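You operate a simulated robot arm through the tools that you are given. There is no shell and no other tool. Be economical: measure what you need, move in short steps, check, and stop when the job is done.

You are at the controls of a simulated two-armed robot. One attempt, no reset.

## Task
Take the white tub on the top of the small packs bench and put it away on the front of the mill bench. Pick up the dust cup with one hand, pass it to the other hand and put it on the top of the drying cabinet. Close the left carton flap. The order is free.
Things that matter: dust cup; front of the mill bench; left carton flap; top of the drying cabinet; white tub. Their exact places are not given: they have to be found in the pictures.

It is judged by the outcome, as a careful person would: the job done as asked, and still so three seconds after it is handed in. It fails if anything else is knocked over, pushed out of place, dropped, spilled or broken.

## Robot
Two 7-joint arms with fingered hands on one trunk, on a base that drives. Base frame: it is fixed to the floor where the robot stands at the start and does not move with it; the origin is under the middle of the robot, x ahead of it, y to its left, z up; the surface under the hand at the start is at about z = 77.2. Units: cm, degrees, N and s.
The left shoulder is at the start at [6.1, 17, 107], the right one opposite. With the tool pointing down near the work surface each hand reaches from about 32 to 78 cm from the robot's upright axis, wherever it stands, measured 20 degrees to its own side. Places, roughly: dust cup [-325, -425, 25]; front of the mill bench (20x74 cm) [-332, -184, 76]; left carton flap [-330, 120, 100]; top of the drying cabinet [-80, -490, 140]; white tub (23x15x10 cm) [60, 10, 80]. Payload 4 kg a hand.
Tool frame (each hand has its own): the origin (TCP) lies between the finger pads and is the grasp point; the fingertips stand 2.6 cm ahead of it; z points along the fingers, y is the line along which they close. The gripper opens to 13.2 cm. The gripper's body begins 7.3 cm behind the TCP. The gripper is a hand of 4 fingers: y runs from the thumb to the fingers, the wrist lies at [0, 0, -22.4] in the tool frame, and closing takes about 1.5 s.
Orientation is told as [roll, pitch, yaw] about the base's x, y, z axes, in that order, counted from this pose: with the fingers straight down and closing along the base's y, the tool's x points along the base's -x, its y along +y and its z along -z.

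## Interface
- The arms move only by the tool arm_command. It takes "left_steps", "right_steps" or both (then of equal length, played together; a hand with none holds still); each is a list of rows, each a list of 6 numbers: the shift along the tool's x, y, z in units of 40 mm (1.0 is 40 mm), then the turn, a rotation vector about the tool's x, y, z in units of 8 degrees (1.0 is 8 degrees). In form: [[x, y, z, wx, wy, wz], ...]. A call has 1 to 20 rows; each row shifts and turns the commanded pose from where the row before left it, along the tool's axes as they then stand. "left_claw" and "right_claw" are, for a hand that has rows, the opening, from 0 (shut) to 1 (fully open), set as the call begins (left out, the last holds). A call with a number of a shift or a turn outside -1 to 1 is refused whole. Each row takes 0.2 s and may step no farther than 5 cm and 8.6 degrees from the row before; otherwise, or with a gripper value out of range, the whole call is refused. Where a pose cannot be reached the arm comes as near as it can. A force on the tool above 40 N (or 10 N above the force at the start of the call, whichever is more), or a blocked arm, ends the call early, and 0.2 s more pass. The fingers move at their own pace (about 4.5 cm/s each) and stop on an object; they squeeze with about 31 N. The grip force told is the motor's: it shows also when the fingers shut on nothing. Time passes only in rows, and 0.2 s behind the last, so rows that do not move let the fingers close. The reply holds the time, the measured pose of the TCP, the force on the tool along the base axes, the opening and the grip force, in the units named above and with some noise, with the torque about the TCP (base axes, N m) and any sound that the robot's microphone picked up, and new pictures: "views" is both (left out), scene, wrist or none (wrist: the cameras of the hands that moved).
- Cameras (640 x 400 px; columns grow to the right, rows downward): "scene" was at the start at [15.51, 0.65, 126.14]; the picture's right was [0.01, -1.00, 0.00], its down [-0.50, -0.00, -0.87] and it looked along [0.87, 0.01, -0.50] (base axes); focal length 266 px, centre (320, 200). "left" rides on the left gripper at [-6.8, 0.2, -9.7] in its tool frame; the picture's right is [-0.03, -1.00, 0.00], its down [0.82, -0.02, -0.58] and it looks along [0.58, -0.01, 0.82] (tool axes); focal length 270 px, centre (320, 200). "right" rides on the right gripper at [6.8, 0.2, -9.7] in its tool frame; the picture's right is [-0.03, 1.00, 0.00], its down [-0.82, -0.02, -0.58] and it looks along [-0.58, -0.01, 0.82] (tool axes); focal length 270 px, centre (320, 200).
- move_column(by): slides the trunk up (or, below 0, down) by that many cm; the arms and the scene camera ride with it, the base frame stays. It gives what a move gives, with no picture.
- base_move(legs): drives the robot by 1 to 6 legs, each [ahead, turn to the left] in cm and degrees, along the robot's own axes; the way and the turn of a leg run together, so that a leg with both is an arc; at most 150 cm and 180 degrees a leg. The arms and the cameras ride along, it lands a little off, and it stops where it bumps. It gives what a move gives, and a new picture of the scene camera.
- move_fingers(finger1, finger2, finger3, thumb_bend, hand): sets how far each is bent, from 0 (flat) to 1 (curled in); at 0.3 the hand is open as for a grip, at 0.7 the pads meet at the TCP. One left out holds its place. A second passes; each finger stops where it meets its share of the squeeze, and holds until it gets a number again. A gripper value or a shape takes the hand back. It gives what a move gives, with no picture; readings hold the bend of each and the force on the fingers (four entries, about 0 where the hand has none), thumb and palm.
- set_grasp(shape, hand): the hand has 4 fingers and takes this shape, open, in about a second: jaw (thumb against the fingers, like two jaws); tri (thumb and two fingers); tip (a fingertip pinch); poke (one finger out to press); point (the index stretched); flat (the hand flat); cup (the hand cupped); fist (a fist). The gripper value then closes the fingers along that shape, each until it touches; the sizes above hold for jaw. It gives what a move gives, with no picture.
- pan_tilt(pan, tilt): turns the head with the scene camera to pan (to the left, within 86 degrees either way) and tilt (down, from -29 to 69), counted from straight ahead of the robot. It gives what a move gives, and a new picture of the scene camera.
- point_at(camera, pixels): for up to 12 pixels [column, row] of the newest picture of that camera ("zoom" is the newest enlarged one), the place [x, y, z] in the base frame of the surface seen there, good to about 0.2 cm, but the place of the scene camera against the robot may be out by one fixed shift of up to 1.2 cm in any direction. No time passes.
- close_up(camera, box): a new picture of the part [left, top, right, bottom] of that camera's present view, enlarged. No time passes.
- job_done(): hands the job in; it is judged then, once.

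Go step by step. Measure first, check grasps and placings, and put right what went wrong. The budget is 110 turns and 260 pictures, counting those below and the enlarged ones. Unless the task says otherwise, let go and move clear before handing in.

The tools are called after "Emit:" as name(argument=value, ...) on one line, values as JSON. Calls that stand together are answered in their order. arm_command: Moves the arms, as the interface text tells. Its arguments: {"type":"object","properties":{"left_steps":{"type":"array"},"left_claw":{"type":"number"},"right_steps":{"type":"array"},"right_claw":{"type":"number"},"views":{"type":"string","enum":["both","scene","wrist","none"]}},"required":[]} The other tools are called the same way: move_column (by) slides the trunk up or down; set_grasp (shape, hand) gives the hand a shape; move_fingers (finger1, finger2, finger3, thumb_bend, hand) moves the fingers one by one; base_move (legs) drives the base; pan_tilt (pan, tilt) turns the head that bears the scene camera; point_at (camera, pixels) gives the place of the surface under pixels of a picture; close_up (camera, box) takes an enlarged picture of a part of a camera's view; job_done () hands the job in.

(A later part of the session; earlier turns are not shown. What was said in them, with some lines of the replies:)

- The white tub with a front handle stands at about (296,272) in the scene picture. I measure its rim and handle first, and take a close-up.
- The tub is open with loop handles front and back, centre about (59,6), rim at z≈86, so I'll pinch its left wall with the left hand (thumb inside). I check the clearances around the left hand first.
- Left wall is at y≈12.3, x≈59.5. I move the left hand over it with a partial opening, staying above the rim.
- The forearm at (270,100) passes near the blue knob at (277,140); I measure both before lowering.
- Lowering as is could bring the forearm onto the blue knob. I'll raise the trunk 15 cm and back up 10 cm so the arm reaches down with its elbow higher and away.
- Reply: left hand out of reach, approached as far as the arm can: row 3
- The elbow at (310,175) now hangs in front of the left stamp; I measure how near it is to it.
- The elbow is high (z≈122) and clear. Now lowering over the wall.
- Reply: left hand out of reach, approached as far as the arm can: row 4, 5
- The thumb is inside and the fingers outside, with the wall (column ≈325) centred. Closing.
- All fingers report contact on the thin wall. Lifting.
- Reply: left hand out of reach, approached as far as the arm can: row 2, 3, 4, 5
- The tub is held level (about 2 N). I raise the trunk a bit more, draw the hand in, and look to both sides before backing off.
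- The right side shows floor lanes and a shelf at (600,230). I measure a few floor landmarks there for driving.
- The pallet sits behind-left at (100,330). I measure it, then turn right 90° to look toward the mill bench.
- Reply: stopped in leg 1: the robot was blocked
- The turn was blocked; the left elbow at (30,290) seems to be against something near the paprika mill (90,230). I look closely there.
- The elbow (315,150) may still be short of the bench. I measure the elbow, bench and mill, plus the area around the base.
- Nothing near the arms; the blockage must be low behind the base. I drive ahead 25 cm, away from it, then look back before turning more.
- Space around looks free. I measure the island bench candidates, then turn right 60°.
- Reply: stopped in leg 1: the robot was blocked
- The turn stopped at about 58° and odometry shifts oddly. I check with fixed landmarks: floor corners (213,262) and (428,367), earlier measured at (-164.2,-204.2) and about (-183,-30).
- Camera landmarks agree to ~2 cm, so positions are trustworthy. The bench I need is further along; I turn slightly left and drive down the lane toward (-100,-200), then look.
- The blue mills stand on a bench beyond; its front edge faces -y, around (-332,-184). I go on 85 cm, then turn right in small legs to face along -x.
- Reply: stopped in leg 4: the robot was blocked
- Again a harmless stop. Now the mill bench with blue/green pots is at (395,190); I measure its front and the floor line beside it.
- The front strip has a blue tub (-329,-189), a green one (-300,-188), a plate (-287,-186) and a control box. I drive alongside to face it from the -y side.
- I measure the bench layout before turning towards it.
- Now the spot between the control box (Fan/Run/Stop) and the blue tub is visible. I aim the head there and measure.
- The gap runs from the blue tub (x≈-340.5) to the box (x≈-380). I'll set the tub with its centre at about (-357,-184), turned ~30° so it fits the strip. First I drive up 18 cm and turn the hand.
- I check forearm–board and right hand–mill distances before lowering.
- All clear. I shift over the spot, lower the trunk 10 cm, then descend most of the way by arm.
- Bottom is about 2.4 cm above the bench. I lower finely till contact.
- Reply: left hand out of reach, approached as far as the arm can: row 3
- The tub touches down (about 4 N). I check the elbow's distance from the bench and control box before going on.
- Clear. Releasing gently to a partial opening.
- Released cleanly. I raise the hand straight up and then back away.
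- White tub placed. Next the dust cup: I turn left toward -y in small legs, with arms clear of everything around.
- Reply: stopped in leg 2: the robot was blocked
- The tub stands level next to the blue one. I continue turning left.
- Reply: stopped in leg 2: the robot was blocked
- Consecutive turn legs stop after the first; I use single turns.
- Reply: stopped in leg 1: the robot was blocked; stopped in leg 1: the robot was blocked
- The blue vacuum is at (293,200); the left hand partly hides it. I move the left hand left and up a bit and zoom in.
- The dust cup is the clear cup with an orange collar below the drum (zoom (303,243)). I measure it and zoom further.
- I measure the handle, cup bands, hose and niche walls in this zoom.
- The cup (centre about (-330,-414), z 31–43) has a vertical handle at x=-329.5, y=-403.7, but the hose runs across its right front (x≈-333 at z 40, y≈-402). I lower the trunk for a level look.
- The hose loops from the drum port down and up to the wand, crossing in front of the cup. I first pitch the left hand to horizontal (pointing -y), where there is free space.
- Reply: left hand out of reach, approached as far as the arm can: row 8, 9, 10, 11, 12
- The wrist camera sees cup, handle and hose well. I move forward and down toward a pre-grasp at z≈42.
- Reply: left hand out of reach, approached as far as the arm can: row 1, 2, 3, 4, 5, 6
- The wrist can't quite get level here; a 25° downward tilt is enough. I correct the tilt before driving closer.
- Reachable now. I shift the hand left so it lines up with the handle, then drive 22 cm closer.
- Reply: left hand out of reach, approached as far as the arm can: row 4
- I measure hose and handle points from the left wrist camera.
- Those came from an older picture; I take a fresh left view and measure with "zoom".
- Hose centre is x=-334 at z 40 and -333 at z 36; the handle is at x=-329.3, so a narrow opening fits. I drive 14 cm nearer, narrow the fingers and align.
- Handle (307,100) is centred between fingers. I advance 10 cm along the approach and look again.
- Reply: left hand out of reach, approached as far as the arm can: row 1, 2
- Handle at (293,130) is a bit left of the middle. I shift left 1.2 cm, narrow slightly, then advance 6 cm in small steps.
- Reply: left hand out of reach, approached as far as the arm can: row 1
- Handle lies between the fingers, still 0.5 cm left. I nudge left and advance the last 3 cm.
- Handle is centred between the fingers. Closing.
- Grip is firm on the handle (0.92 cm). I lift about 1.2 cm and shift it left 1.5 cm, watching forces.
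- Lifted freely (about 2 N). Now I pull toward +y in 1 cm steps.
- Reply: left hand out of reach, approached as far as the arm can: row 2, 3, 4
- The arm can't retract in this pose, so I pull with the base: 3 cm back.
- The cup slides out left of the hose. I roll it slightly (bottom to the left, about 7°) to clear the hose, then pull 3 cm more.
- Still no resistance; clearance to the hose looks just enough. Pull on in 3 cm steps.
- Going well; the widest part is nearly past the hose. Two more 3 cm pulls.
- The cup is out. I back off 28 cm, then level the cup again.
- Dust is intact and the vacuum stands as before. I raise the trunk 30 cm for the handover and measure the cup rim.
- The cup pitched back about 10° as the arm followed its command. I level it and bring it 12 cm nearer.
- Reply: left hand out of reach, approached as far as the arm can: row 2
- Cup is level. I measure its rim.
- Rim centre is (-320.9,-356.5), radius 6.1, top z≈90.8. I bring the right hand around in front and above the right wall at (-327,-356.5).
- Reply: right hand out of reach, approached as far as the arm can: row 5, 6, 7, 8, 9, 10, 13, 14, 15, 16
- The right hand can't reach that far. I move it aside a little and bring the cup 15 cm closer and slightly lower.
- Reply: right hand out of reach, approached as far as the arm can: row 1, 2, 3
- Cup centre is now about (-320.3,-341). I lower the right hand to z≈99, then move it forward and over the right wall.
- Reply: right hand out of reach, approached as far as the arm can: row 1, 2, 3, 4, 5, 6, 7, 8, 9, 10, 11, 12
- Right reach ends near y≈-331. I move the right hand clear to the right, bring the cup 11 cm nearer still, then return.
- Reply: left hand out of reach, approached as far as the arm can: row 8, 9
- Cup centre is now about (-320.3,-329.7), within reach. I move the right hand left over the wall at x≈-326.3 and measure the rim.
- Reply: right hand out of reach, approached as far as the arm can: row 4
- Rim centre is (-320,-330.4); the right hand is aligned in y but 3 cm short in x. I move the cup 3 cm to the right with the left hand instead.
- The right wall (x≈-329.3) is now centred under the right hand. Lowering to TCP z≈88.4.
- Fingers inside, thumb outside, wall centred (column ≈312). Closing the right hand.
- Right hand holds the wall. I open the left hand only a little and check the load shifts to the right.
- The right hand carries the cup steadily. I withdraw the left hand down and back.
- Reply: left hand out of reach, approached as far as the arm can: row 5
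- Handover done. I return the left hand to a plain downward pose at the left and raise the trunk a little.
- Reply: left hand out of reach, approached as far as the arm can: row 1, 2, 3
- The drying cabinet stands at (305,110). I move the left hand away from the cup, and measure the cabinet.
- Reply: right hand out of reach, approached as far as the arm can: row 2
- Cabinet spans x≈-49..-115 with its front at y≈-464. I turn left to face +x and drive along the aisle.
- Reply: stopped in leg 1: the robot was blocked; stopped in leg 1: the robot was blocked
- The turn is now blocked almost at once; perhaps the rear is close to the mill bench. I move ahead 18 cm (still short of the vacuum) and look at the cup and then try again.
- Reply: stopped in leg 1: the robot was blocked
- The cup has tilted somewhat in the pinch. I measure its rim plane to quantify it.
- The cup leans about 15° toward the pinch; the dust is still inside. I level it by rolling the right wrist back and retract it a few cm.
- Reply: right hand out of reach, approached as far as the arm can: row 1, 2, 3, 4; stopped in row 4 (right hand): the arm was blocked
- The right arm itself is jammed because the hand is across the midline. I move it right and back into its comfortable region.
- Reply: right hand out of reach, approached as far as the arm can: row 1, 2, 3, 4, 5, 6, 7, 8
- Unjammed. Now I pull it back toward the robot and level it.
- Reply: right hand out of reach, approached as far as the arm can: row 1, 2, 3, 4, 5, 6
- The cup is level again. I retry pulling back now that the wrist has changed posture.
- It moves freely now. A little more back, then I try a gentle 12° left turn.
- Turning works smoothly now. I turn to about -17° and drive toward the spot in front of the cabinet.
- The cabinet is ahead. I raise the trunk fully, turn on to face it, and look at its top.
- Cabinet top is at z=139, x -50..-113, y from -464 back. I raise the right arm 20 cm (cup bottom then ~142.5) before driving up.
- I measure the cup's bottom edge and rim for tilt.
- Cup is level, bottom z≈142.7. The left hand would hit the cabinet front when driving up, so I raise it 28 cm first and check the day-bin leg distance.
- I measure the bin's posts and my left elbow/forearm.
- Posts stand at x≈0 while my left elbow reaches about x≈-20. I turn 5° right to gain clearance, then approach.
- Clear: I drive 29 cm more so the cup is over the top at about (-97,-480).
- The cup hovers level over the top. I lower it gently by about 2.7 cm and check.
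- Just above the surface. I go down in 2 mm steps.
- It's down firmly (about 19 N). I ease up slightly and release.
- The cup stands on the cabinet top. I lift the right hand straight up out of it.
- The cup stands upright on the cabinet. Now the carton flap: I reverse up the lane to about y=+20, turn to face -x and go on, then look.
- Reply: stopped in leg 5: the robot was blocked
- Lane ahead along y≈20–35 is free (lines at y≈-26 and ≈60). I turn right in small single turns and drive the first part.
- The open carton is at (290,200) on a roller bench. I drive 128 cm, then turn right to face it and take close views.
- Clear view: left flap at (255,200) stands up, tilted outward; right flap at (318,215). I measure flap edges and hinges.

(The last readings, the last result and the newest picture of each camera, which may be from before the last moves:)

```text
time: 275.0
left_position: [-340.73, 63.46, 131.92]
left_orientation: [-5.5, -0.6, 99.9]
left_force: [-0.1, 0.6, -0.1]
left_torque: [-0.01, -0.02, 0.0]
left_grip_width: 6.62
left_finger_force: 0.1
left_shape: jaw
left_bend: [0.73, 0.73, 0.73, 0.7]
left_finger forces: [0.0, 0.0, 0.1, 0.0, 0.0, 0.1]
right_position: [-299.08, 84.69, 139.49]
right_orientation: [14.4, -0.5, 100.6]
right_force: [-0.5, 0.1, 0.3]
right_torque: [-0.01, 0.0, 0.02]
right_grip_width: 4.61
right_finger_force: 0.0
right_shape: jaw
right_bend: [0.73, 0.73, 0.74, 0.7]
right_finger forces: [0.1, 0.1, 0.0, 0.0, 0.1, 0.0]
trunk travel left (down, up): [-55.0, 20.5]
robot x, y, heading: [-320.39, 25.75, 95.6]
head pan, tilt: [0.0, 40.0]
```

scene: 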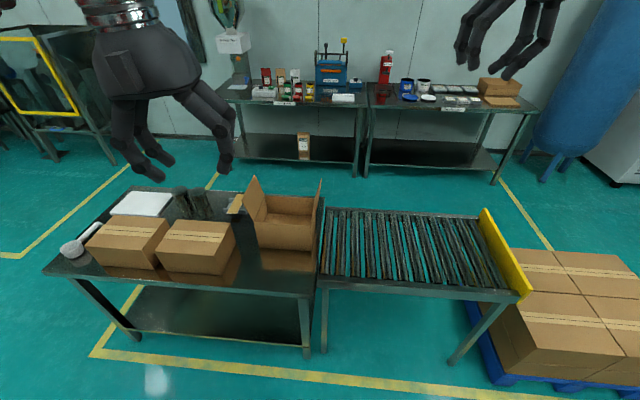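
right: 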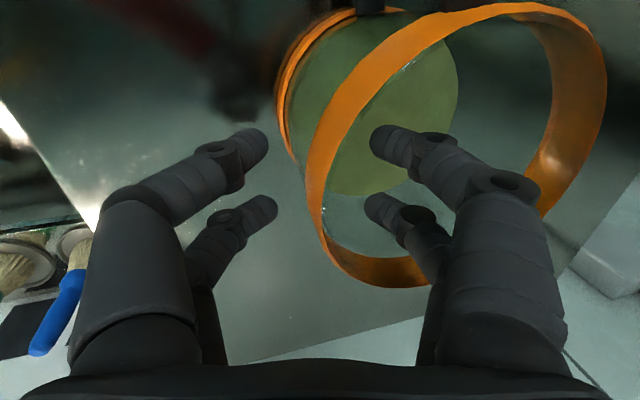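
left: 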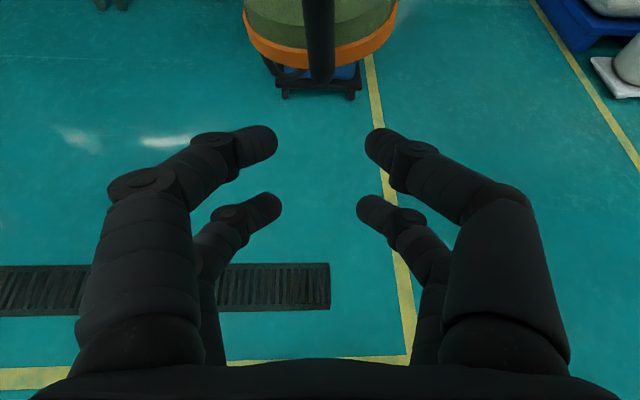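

The given place (-330,120,100) matches the flap at x≈-331 (hinge x≈-332, z≈91), so that one is the "left" flap (as seen from the packing side). I turn 21° right, drive up 32 cm, and bring the closed left hand to the outer side of that flap.

Emit:
base_move(legs=[[0, -21]])

Emit:
base_move(legs=[[32, 0]])

Emit:
arm_command(left_steps=[[-0.89, 0.27, 0, 0, 0, 0], [-0.89, 0.27, 0, 0, 0, 0], [-0.89, 0.27, 0, 0, 0, 0], [-0.89, 0.27, 0, 0, 0, 0], [-0.89, 0.27, 0, 0, 0, 0], [0, 0, 0.7, 0, 0, 0], [0, 0, 0.7, 0, 0, 0], [0, 0, 0.7, 0, 0, 0], [0, 0, 0.7, 0, 0, 0]], left_claw=0, views="none")

Emit:
pan_tilt(pan=20, tilt=45)

```text
time: 276.7
left_position: [-325.86, 67.85, 131.72]
left_orientation: [-5.5, -0.5, 78.5]
left_force: [0.6, -0.4, 0.5]
left_torque: [0.0, 0.0, 0.01]
left_grip_width: 6.59
left_finger_force: 0.1
left_shape: jaw
left_bend: [0.73, 0.73, 0.73, 0.7]
left_finger forces: [0.0, 0.0, 0.0, 0.0, 0.1, 0.0]
right_position: [-279.22, 72.57, 139.42]
right_orientation: [14.3, -0.4, 79.4]
right_force: [0.3, 0.3, 0.4]
right_torque: [0.0, 0.03, 0.03]
right_grip_width: 4.64
right_finger_force: 0.1
right_shape: jaw
right_bend: [0.73, 0.73, 0.74, 0.7]
right_finger forces: [0.0, 0.0, 0.0, 0.0, 0.0, 0.0]
trunk travel left (down, up): [-55.0, 20.5]
robot x, y, heading: [-322.33, 25.83, 74.6]
head pan, tilt: [0.0, 40.0]
```

scene: 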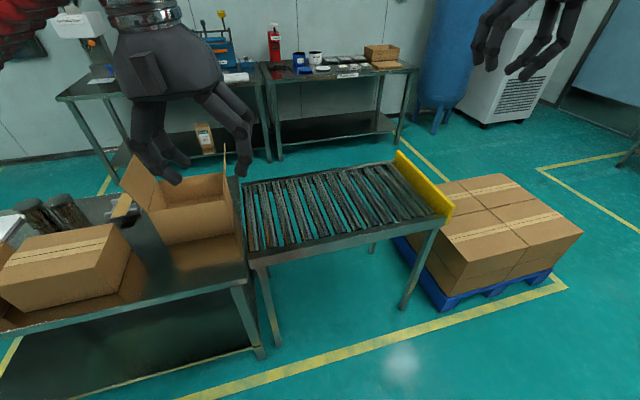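

```text
time: 278.8
left_position: [-316.97, 98.99, 131.81]
left_orientation: [-5.5, -0.5, 78.4]
left_force: [0.1, 0.3, 0.0]
left_torque: [-0.04, 0.0, -0.03]
left_grip_width: 6.6
left_finger_force: 0.1
left_shape: jaw
left_bend: [0.73, 0.73, 0.73, 0.7]
left_finger forces: [0.0, 0.0, 0.1, 0.1, 0.0, 0.1]
right_position: [-270.49, 103.46, 139.54]
right_orientation: [14.3, -0.4, 79.2]
right_force: [-0.3, 0.1, 0.4]
right_torque: [-0.03, 0.03, 0.0]
right_grip_width: 4.62
right_finger_force: 0.1
right_shape: jaw
right_bend: [0.73, 0.73, 0.74, 0.7]
right_finger forces: [0.0, 0.0, 0.0, 0.1, 0.1, 0.0]
trunk travel left (down, up): [-55.0, 20.5]
robot x, y, heading: [-314.2, 57.3, 74.2]
head pan, tilt: [0.0, 40.0]
```

scene: 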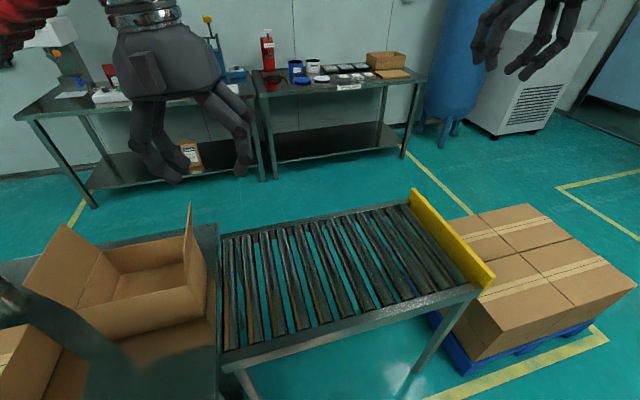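

```text
time: 280.8
left_position: [-317.8, 117.3, 120.42]
left_orientation: [-5.5, -0.5, 78.4]
left_force: [0.4, -0.4, 0.3]
left_torque: [0.01, -0.04, -0.02]
left_grip_width: 0.03
left_finger_force: 31.3
left_shape: jaw
left_bend: [0.62, 0.63, 0.63, 0.7]
left_finger forces: [0.0, 0.1, 0.1, 0.0, 0.0, 0.1]
right_position: [-270.46, 103.5, 139.47]
right_orientation: [14.3, -0.5, 79.2]
right_force: [-0.3, 0.1, -0.3]
right_torque: [0.01, 0.02, -0.02]
right_grip_width: 4.62
right_finger_force: 0.1
right_shape: jaw
right_bend: [0.73, 0.73, 0.74, 0.7]
right_finger forces: [0.0, 0.0, 0.1, 0.1, 0.0, 0.0]
trunk travel left (down, up): [-55.0, 20.5]
robot x, y, heading: [-313.93, 56.93, 74.6]
head pan, tilt: [0.0, 40.0]
```

```text
time: 281.7
left_position: [-317.83, 117.18, 120.5]
left_orientation: [-5.4, -0.6, 78.5]
left_force: [-0.5, 1.1, -0.1]
left_torque: [0.01, -0.01, 0.02]
left_grip_width: 0.0
left_finger_force: 31.1
left_shape: jaw
left_bend: [0.62, 0.63, 0.63, 0.7]
left_finger forces: [0.0, 0.0, 0.0, 0.0, 0.0, 0.1]
right_position: [-270.45, 103.28, 139.58]
right_orientation: [14.3, -0.5, 79.2]
right_force: [-0.5, 0.1, -0.8]
right_torque: [-0.02, 0.02, 0.01]
right_grip_width: 4.61
right_finger_force: 0.0
right_shape: jaw
right_bend: [0.73, 0.73, 0.74, 0.7]
right_finger forces: [0.0, 0.0, 0.0, 0.0, 0.1, 0.0]
trunk travel left (down, up): [-55.0, 20.5]
robot x, y, heading: [-314.01, 57.36, 74.1]
head pan, tilt: [20.0, 45.0]
```

scene: 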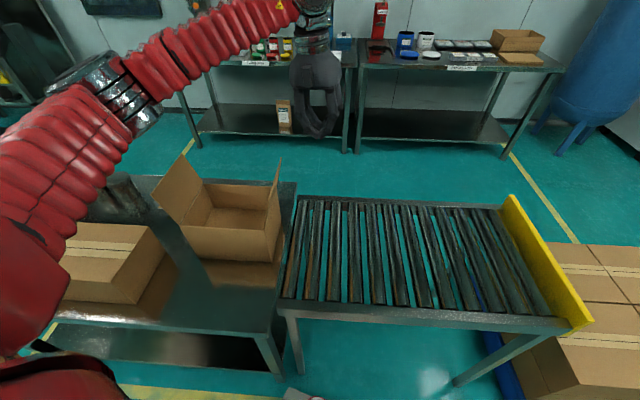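

The hand is to the right of the flap. I measure the flap, lower the hand beside it and begin pushing it over to the left.

Emit:
point_at(camera="scene", pixels=[[281, 162], [274, 195], [276, 178], [268, 215], [267, 185], [225, 230]])

Emit:
arm_command(left_steps=[[0, 0, 0.87, 0, 0, 0], [0, 0, 0.87, 0, 0, 0], [0, 0, 0.87, 0, 0, 0], [0, 0, 0.87, 0, 0, 0], [0, 0, 0.87, 0, 0, 0], [0, 0, 0.85, 0, 0, 0], [0.1, 0.6, 0, 0, 0, 0], [0.1, 0.6, 0, 0, 0, 0], [0.1, 0.5, 0, 0, 0, 0], [0.1, 0.5, 0, 0, 0, 0], [0.1, 0.5, 0, 0, 0, 0], [0.1, 0.5, 0, 0, 0, 0], [0.1, 0.5, 0, 0, 0, 0]], views="scene")

Emit:
close_up(camera="scene", box=[140, 110, 340, 290])

```text
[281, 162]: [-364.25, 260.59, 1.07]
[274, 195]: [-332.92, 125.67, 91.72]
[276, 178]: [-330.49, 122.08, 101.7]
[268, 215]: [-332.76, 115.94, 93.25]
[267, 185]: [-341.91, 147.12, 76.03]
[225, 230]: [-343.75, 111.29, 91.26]
```

```text
time: 284.5
left_position: [-330.87, 117.27, 98.19]
left_orientation: [-5.5, -0.6, 78.5]
left_force: [-0.5, -0.4, 0.0]
left_torque: [-0.02, 0.0, -0.01]
left_grip_width: 0.0
left_finger_force: 31.6
left_shape: jaw
left_bend: [0.62, 0.63, 0.63, 0.7]
left_finger forces: [0.0, 0.1, 0.1, 0.1, 0.0, 0.1]
right_position: [-270.54, 103.41, 139.56]
right_orientation: [14.3, -0.4, 79.2]
right_force: [0.8, 0.4, 0.0]
right_torque: [0.03, 0.01, 0.01]
right_grip_width: 4.63
right_finger_force: 0.0
right_shape: jaw
right_bend: [0.73, 0.73, 0.74, 0.7]
right_finger forces: [0.0, 0.0, 0.0, 0.0, 0.0, 0.1]
trunk travel left (down, up): [-55.0, 20.5]
robot x, y, heading: [-314.04, 57.07, 74.3]
head pan, tilt: [20.0, 45.0]
```

scene: 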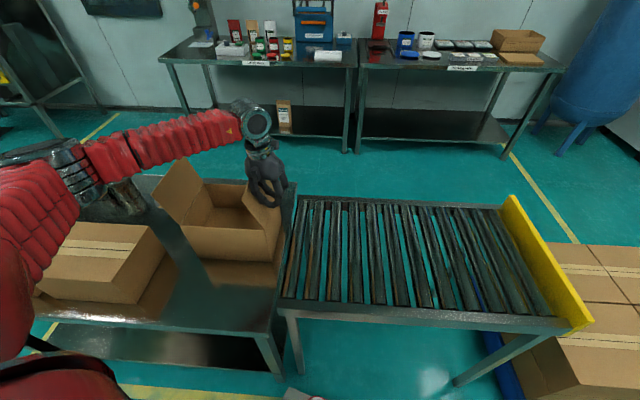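

```text
2.22 times, centred on (240, 200) of scene
```

zoom: 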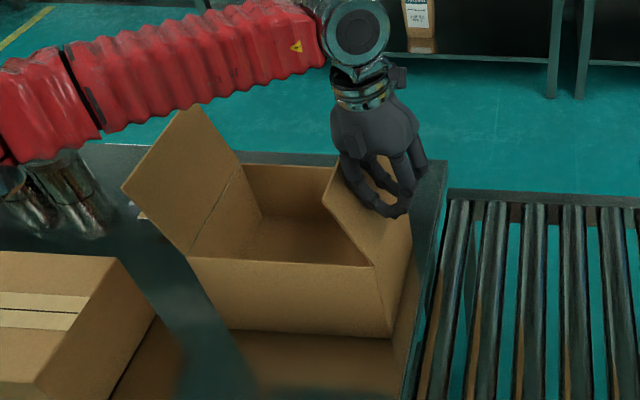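

The flap is folding inward easily. I continue the sweep left and press down to the box-top level (z≈91).

Emit:
arm_command(left_steps=[[0.1, 0.49, 0, 0, 0, 0], [0.1, 0.49, 0, 0, 0, 0], [0.1, 0.49, 0, 0, 0, 0], [0.1, 0.49, 0, 0, 0, 0], [0.1, 0.45, 0.1, 0, 0, 0], [0.05, 0.25, 0.3, 0, 0, 0], [0, 0.1, 0.3, 0, 0, 0], [0, 0, 0.25, 0, 0, 0], [0, 0, 0.15, 0, 0, 0]], views="scene")

Emit:
close_up(camera="scene", box=[140, 110, 340, 290])

Emit:
point_at(camera="zoom", pixels=[[370, 250], [340, 250], [310, 250], [380, 220], [330, 225], [360, 262]])

```text
time: 286.4
left_position: [-341.52, 117.84, 94.09]
left_orientation: [-5.6, -1.8, 78.7]
left_force: [-3.7, -3.4, 46.5]
left_torque: [-0.54, -0.02, 0.03]
left_grip_width: 0.02
left_finger_force: 30.6
left_shape: jaw
left_bend: [0.64, 0.66, 0.65, 0.7]
left_finger forces: [0.1, 0.0, 0.1, 0.1, 0.0, 0.0]
right_position: [-270.36, 103.25, 139.74]
right_orientation: [14.4, -0.7, 79.3]
right_force: [0.6, 0.2, 0.5]
right_torque: [-0.03, -0.02, 0.0]
right_grip_width: 4.59
right_finger_force: 0.0
right_shape: jaw
right_bend: [0.73, 0.73, 0.74, 0.7]
right_finger forces: [0.1, 0.0, 0.0, 0.0, 0.0, 0.1]
trunk travel left (down, up): [-55.0, 20.5]
robot x, y, heading: [-314.06, 57.13, 74.4]
head pan, tilt: [20.0, 45.0]
stopped in row 9 (left hand): the force on the tool passed its limit at 46 N (the readings are from after the stop); the commanded pose is now the measured one
```

scene: 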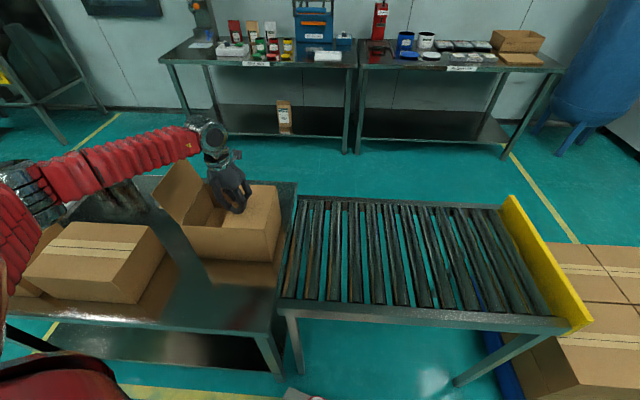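

```text
2.22 times, centred on (240, 200) of scene
```

zoom: 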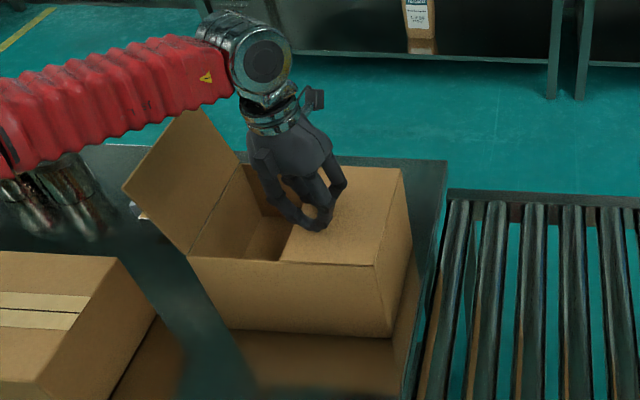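

```text
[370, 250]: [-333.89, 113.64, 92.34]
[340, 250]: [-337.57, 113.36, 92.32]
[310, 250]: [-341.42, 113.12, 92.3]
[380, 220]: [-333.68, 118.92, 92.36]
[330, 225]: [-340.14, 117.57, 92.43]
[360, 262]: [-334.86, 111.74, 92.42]
```

The flap lies flat at z≈92.4 across its whole width. I lift the hand straight up and check that it stays closed.

Emit:
arm_command(left_steps=[[0, 0, -0.2, 0, 0, 0], [0, 0, -0.5, 0, 0, 0], [0, 0, -0.8, 0, 0, 0], [0, 0, -0.9, 0, 0, 0], [0, 0, -0.9, 0, 0, 0], [0, 0, -0.9, 0, 0, 0], [0, 0, -0.9, 0, 0, 0]], views="none")

Emit:
base_move(legs=[[-25, 0]])

Emit:
close_up(camera="scene", box=[120, 60, 340, 260])

```text
time: 288.0
left_position: [-343.15, 117.84, 113.87]
left_orientation: [-5.5, -1.3, 78.6]
left_force: [0.2, -0.7, -0.5]
left_torque: [0.01, 0.0, 0.0]
left_grip_width: 0.0
left_finger_force: 31.3
left_shape: jaw
left_bend: [0.63, 0.65, 0.65, 0.7]
left_finger forces: [0.0, 0.0, 0.1, 0.0, 0.0, 0.0]
right_position: [-270.44, 103.46, 139.64]
right_orientation: [14.2, -0.4, 79.1]
right_force: [-0.2, -0.4, 0.1]
right_torque: [0.03, 0.04, 0.02]
right_grip_width: 4.65
right_finger_force: 0.0
right_shape: jaw
right_bend: [0.73, 0.73, 0.74, 0.7]
right_finger forces: [0.0, 0.0, 0.1, 0.0, 0.1, 0.0]
trunk travel left (down, up): [-55.0, 20.5]
robot x, y, heading: [-314.07, 57.11, 74.3]
head pan, tilt: [20.0, 45.0]
```

```text
time: 289.8
left_position: [-350.16, 94.52, 113.94]
left_orientation: [-5.5, -1.3, 79.1]
left_force: [-0.7, -0.7, 0.2]
left_torque: [-0.03, -0.04, 0.04]
left_grip_width: 0.01
left_finger_force: 31.4
left_shape: jaw
left_bend: [0.63, 0.65, 0.65, 0.7]
left_finger forces: [0.1, 0.0, 0.0, 0.0, 0.1, 0.0]
right_position: [-277.47, 80.45, 139.66]
right_orientation: [14.3, -0.5, 79.6]
right_force: [-1.4, -0.1, -0.2]
right_torque: [0.01, -0.04, -0.02]
right_grip_width: 4.61
right_finger_force: 0.0
right_shape: jaw
right_bend: [0.73, 0.73, 0.74, 0.7]
right_finger forces: [0.1, 0.1, 0.1, 0.0, 0.0, 0.1]
trunk travel left (down, up): [-55.0, 20.5]
robot x, y, heading: [-320.38, 33.79, 74.5]
head pan, tilt: [20.0, 45.0]
```

scene: 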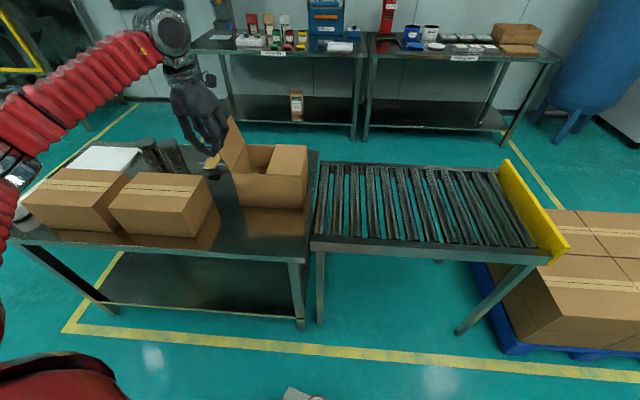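

```text
2.00 times, centred on (230, 160) of scene
```

zoom: 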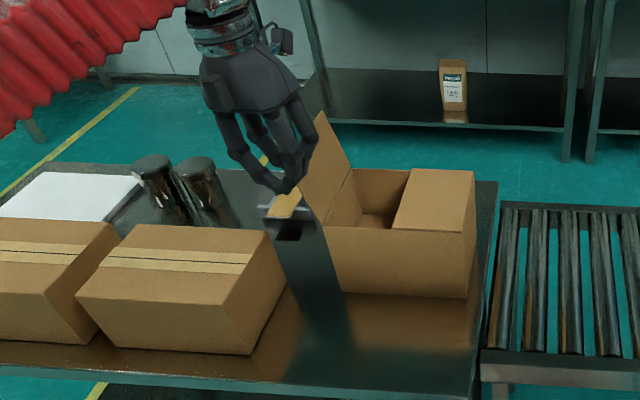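

The flap at x≈-331 stays shut, the other flap and the boxes are unmoved, and both hands are clear. Handing in.

Emit:
job_done()

```text
The job is handed in.
```

I did all three jobs and handed them in. The white tub is on the front of the mill bench, the dust cup went from the left hand to the right and is upright on top of the drying cabinet, and the carton flap is closed.

- **Flap choice:** I closed the flap at about x = -331, because it matches the place you gave. From where the robot stood it was the right-hand one; it is the left one seen from the packing side.
- **Dust cup:** it leaned about 15° in the right hand during a turn. I levelled it, and no dust spilled that I could see.
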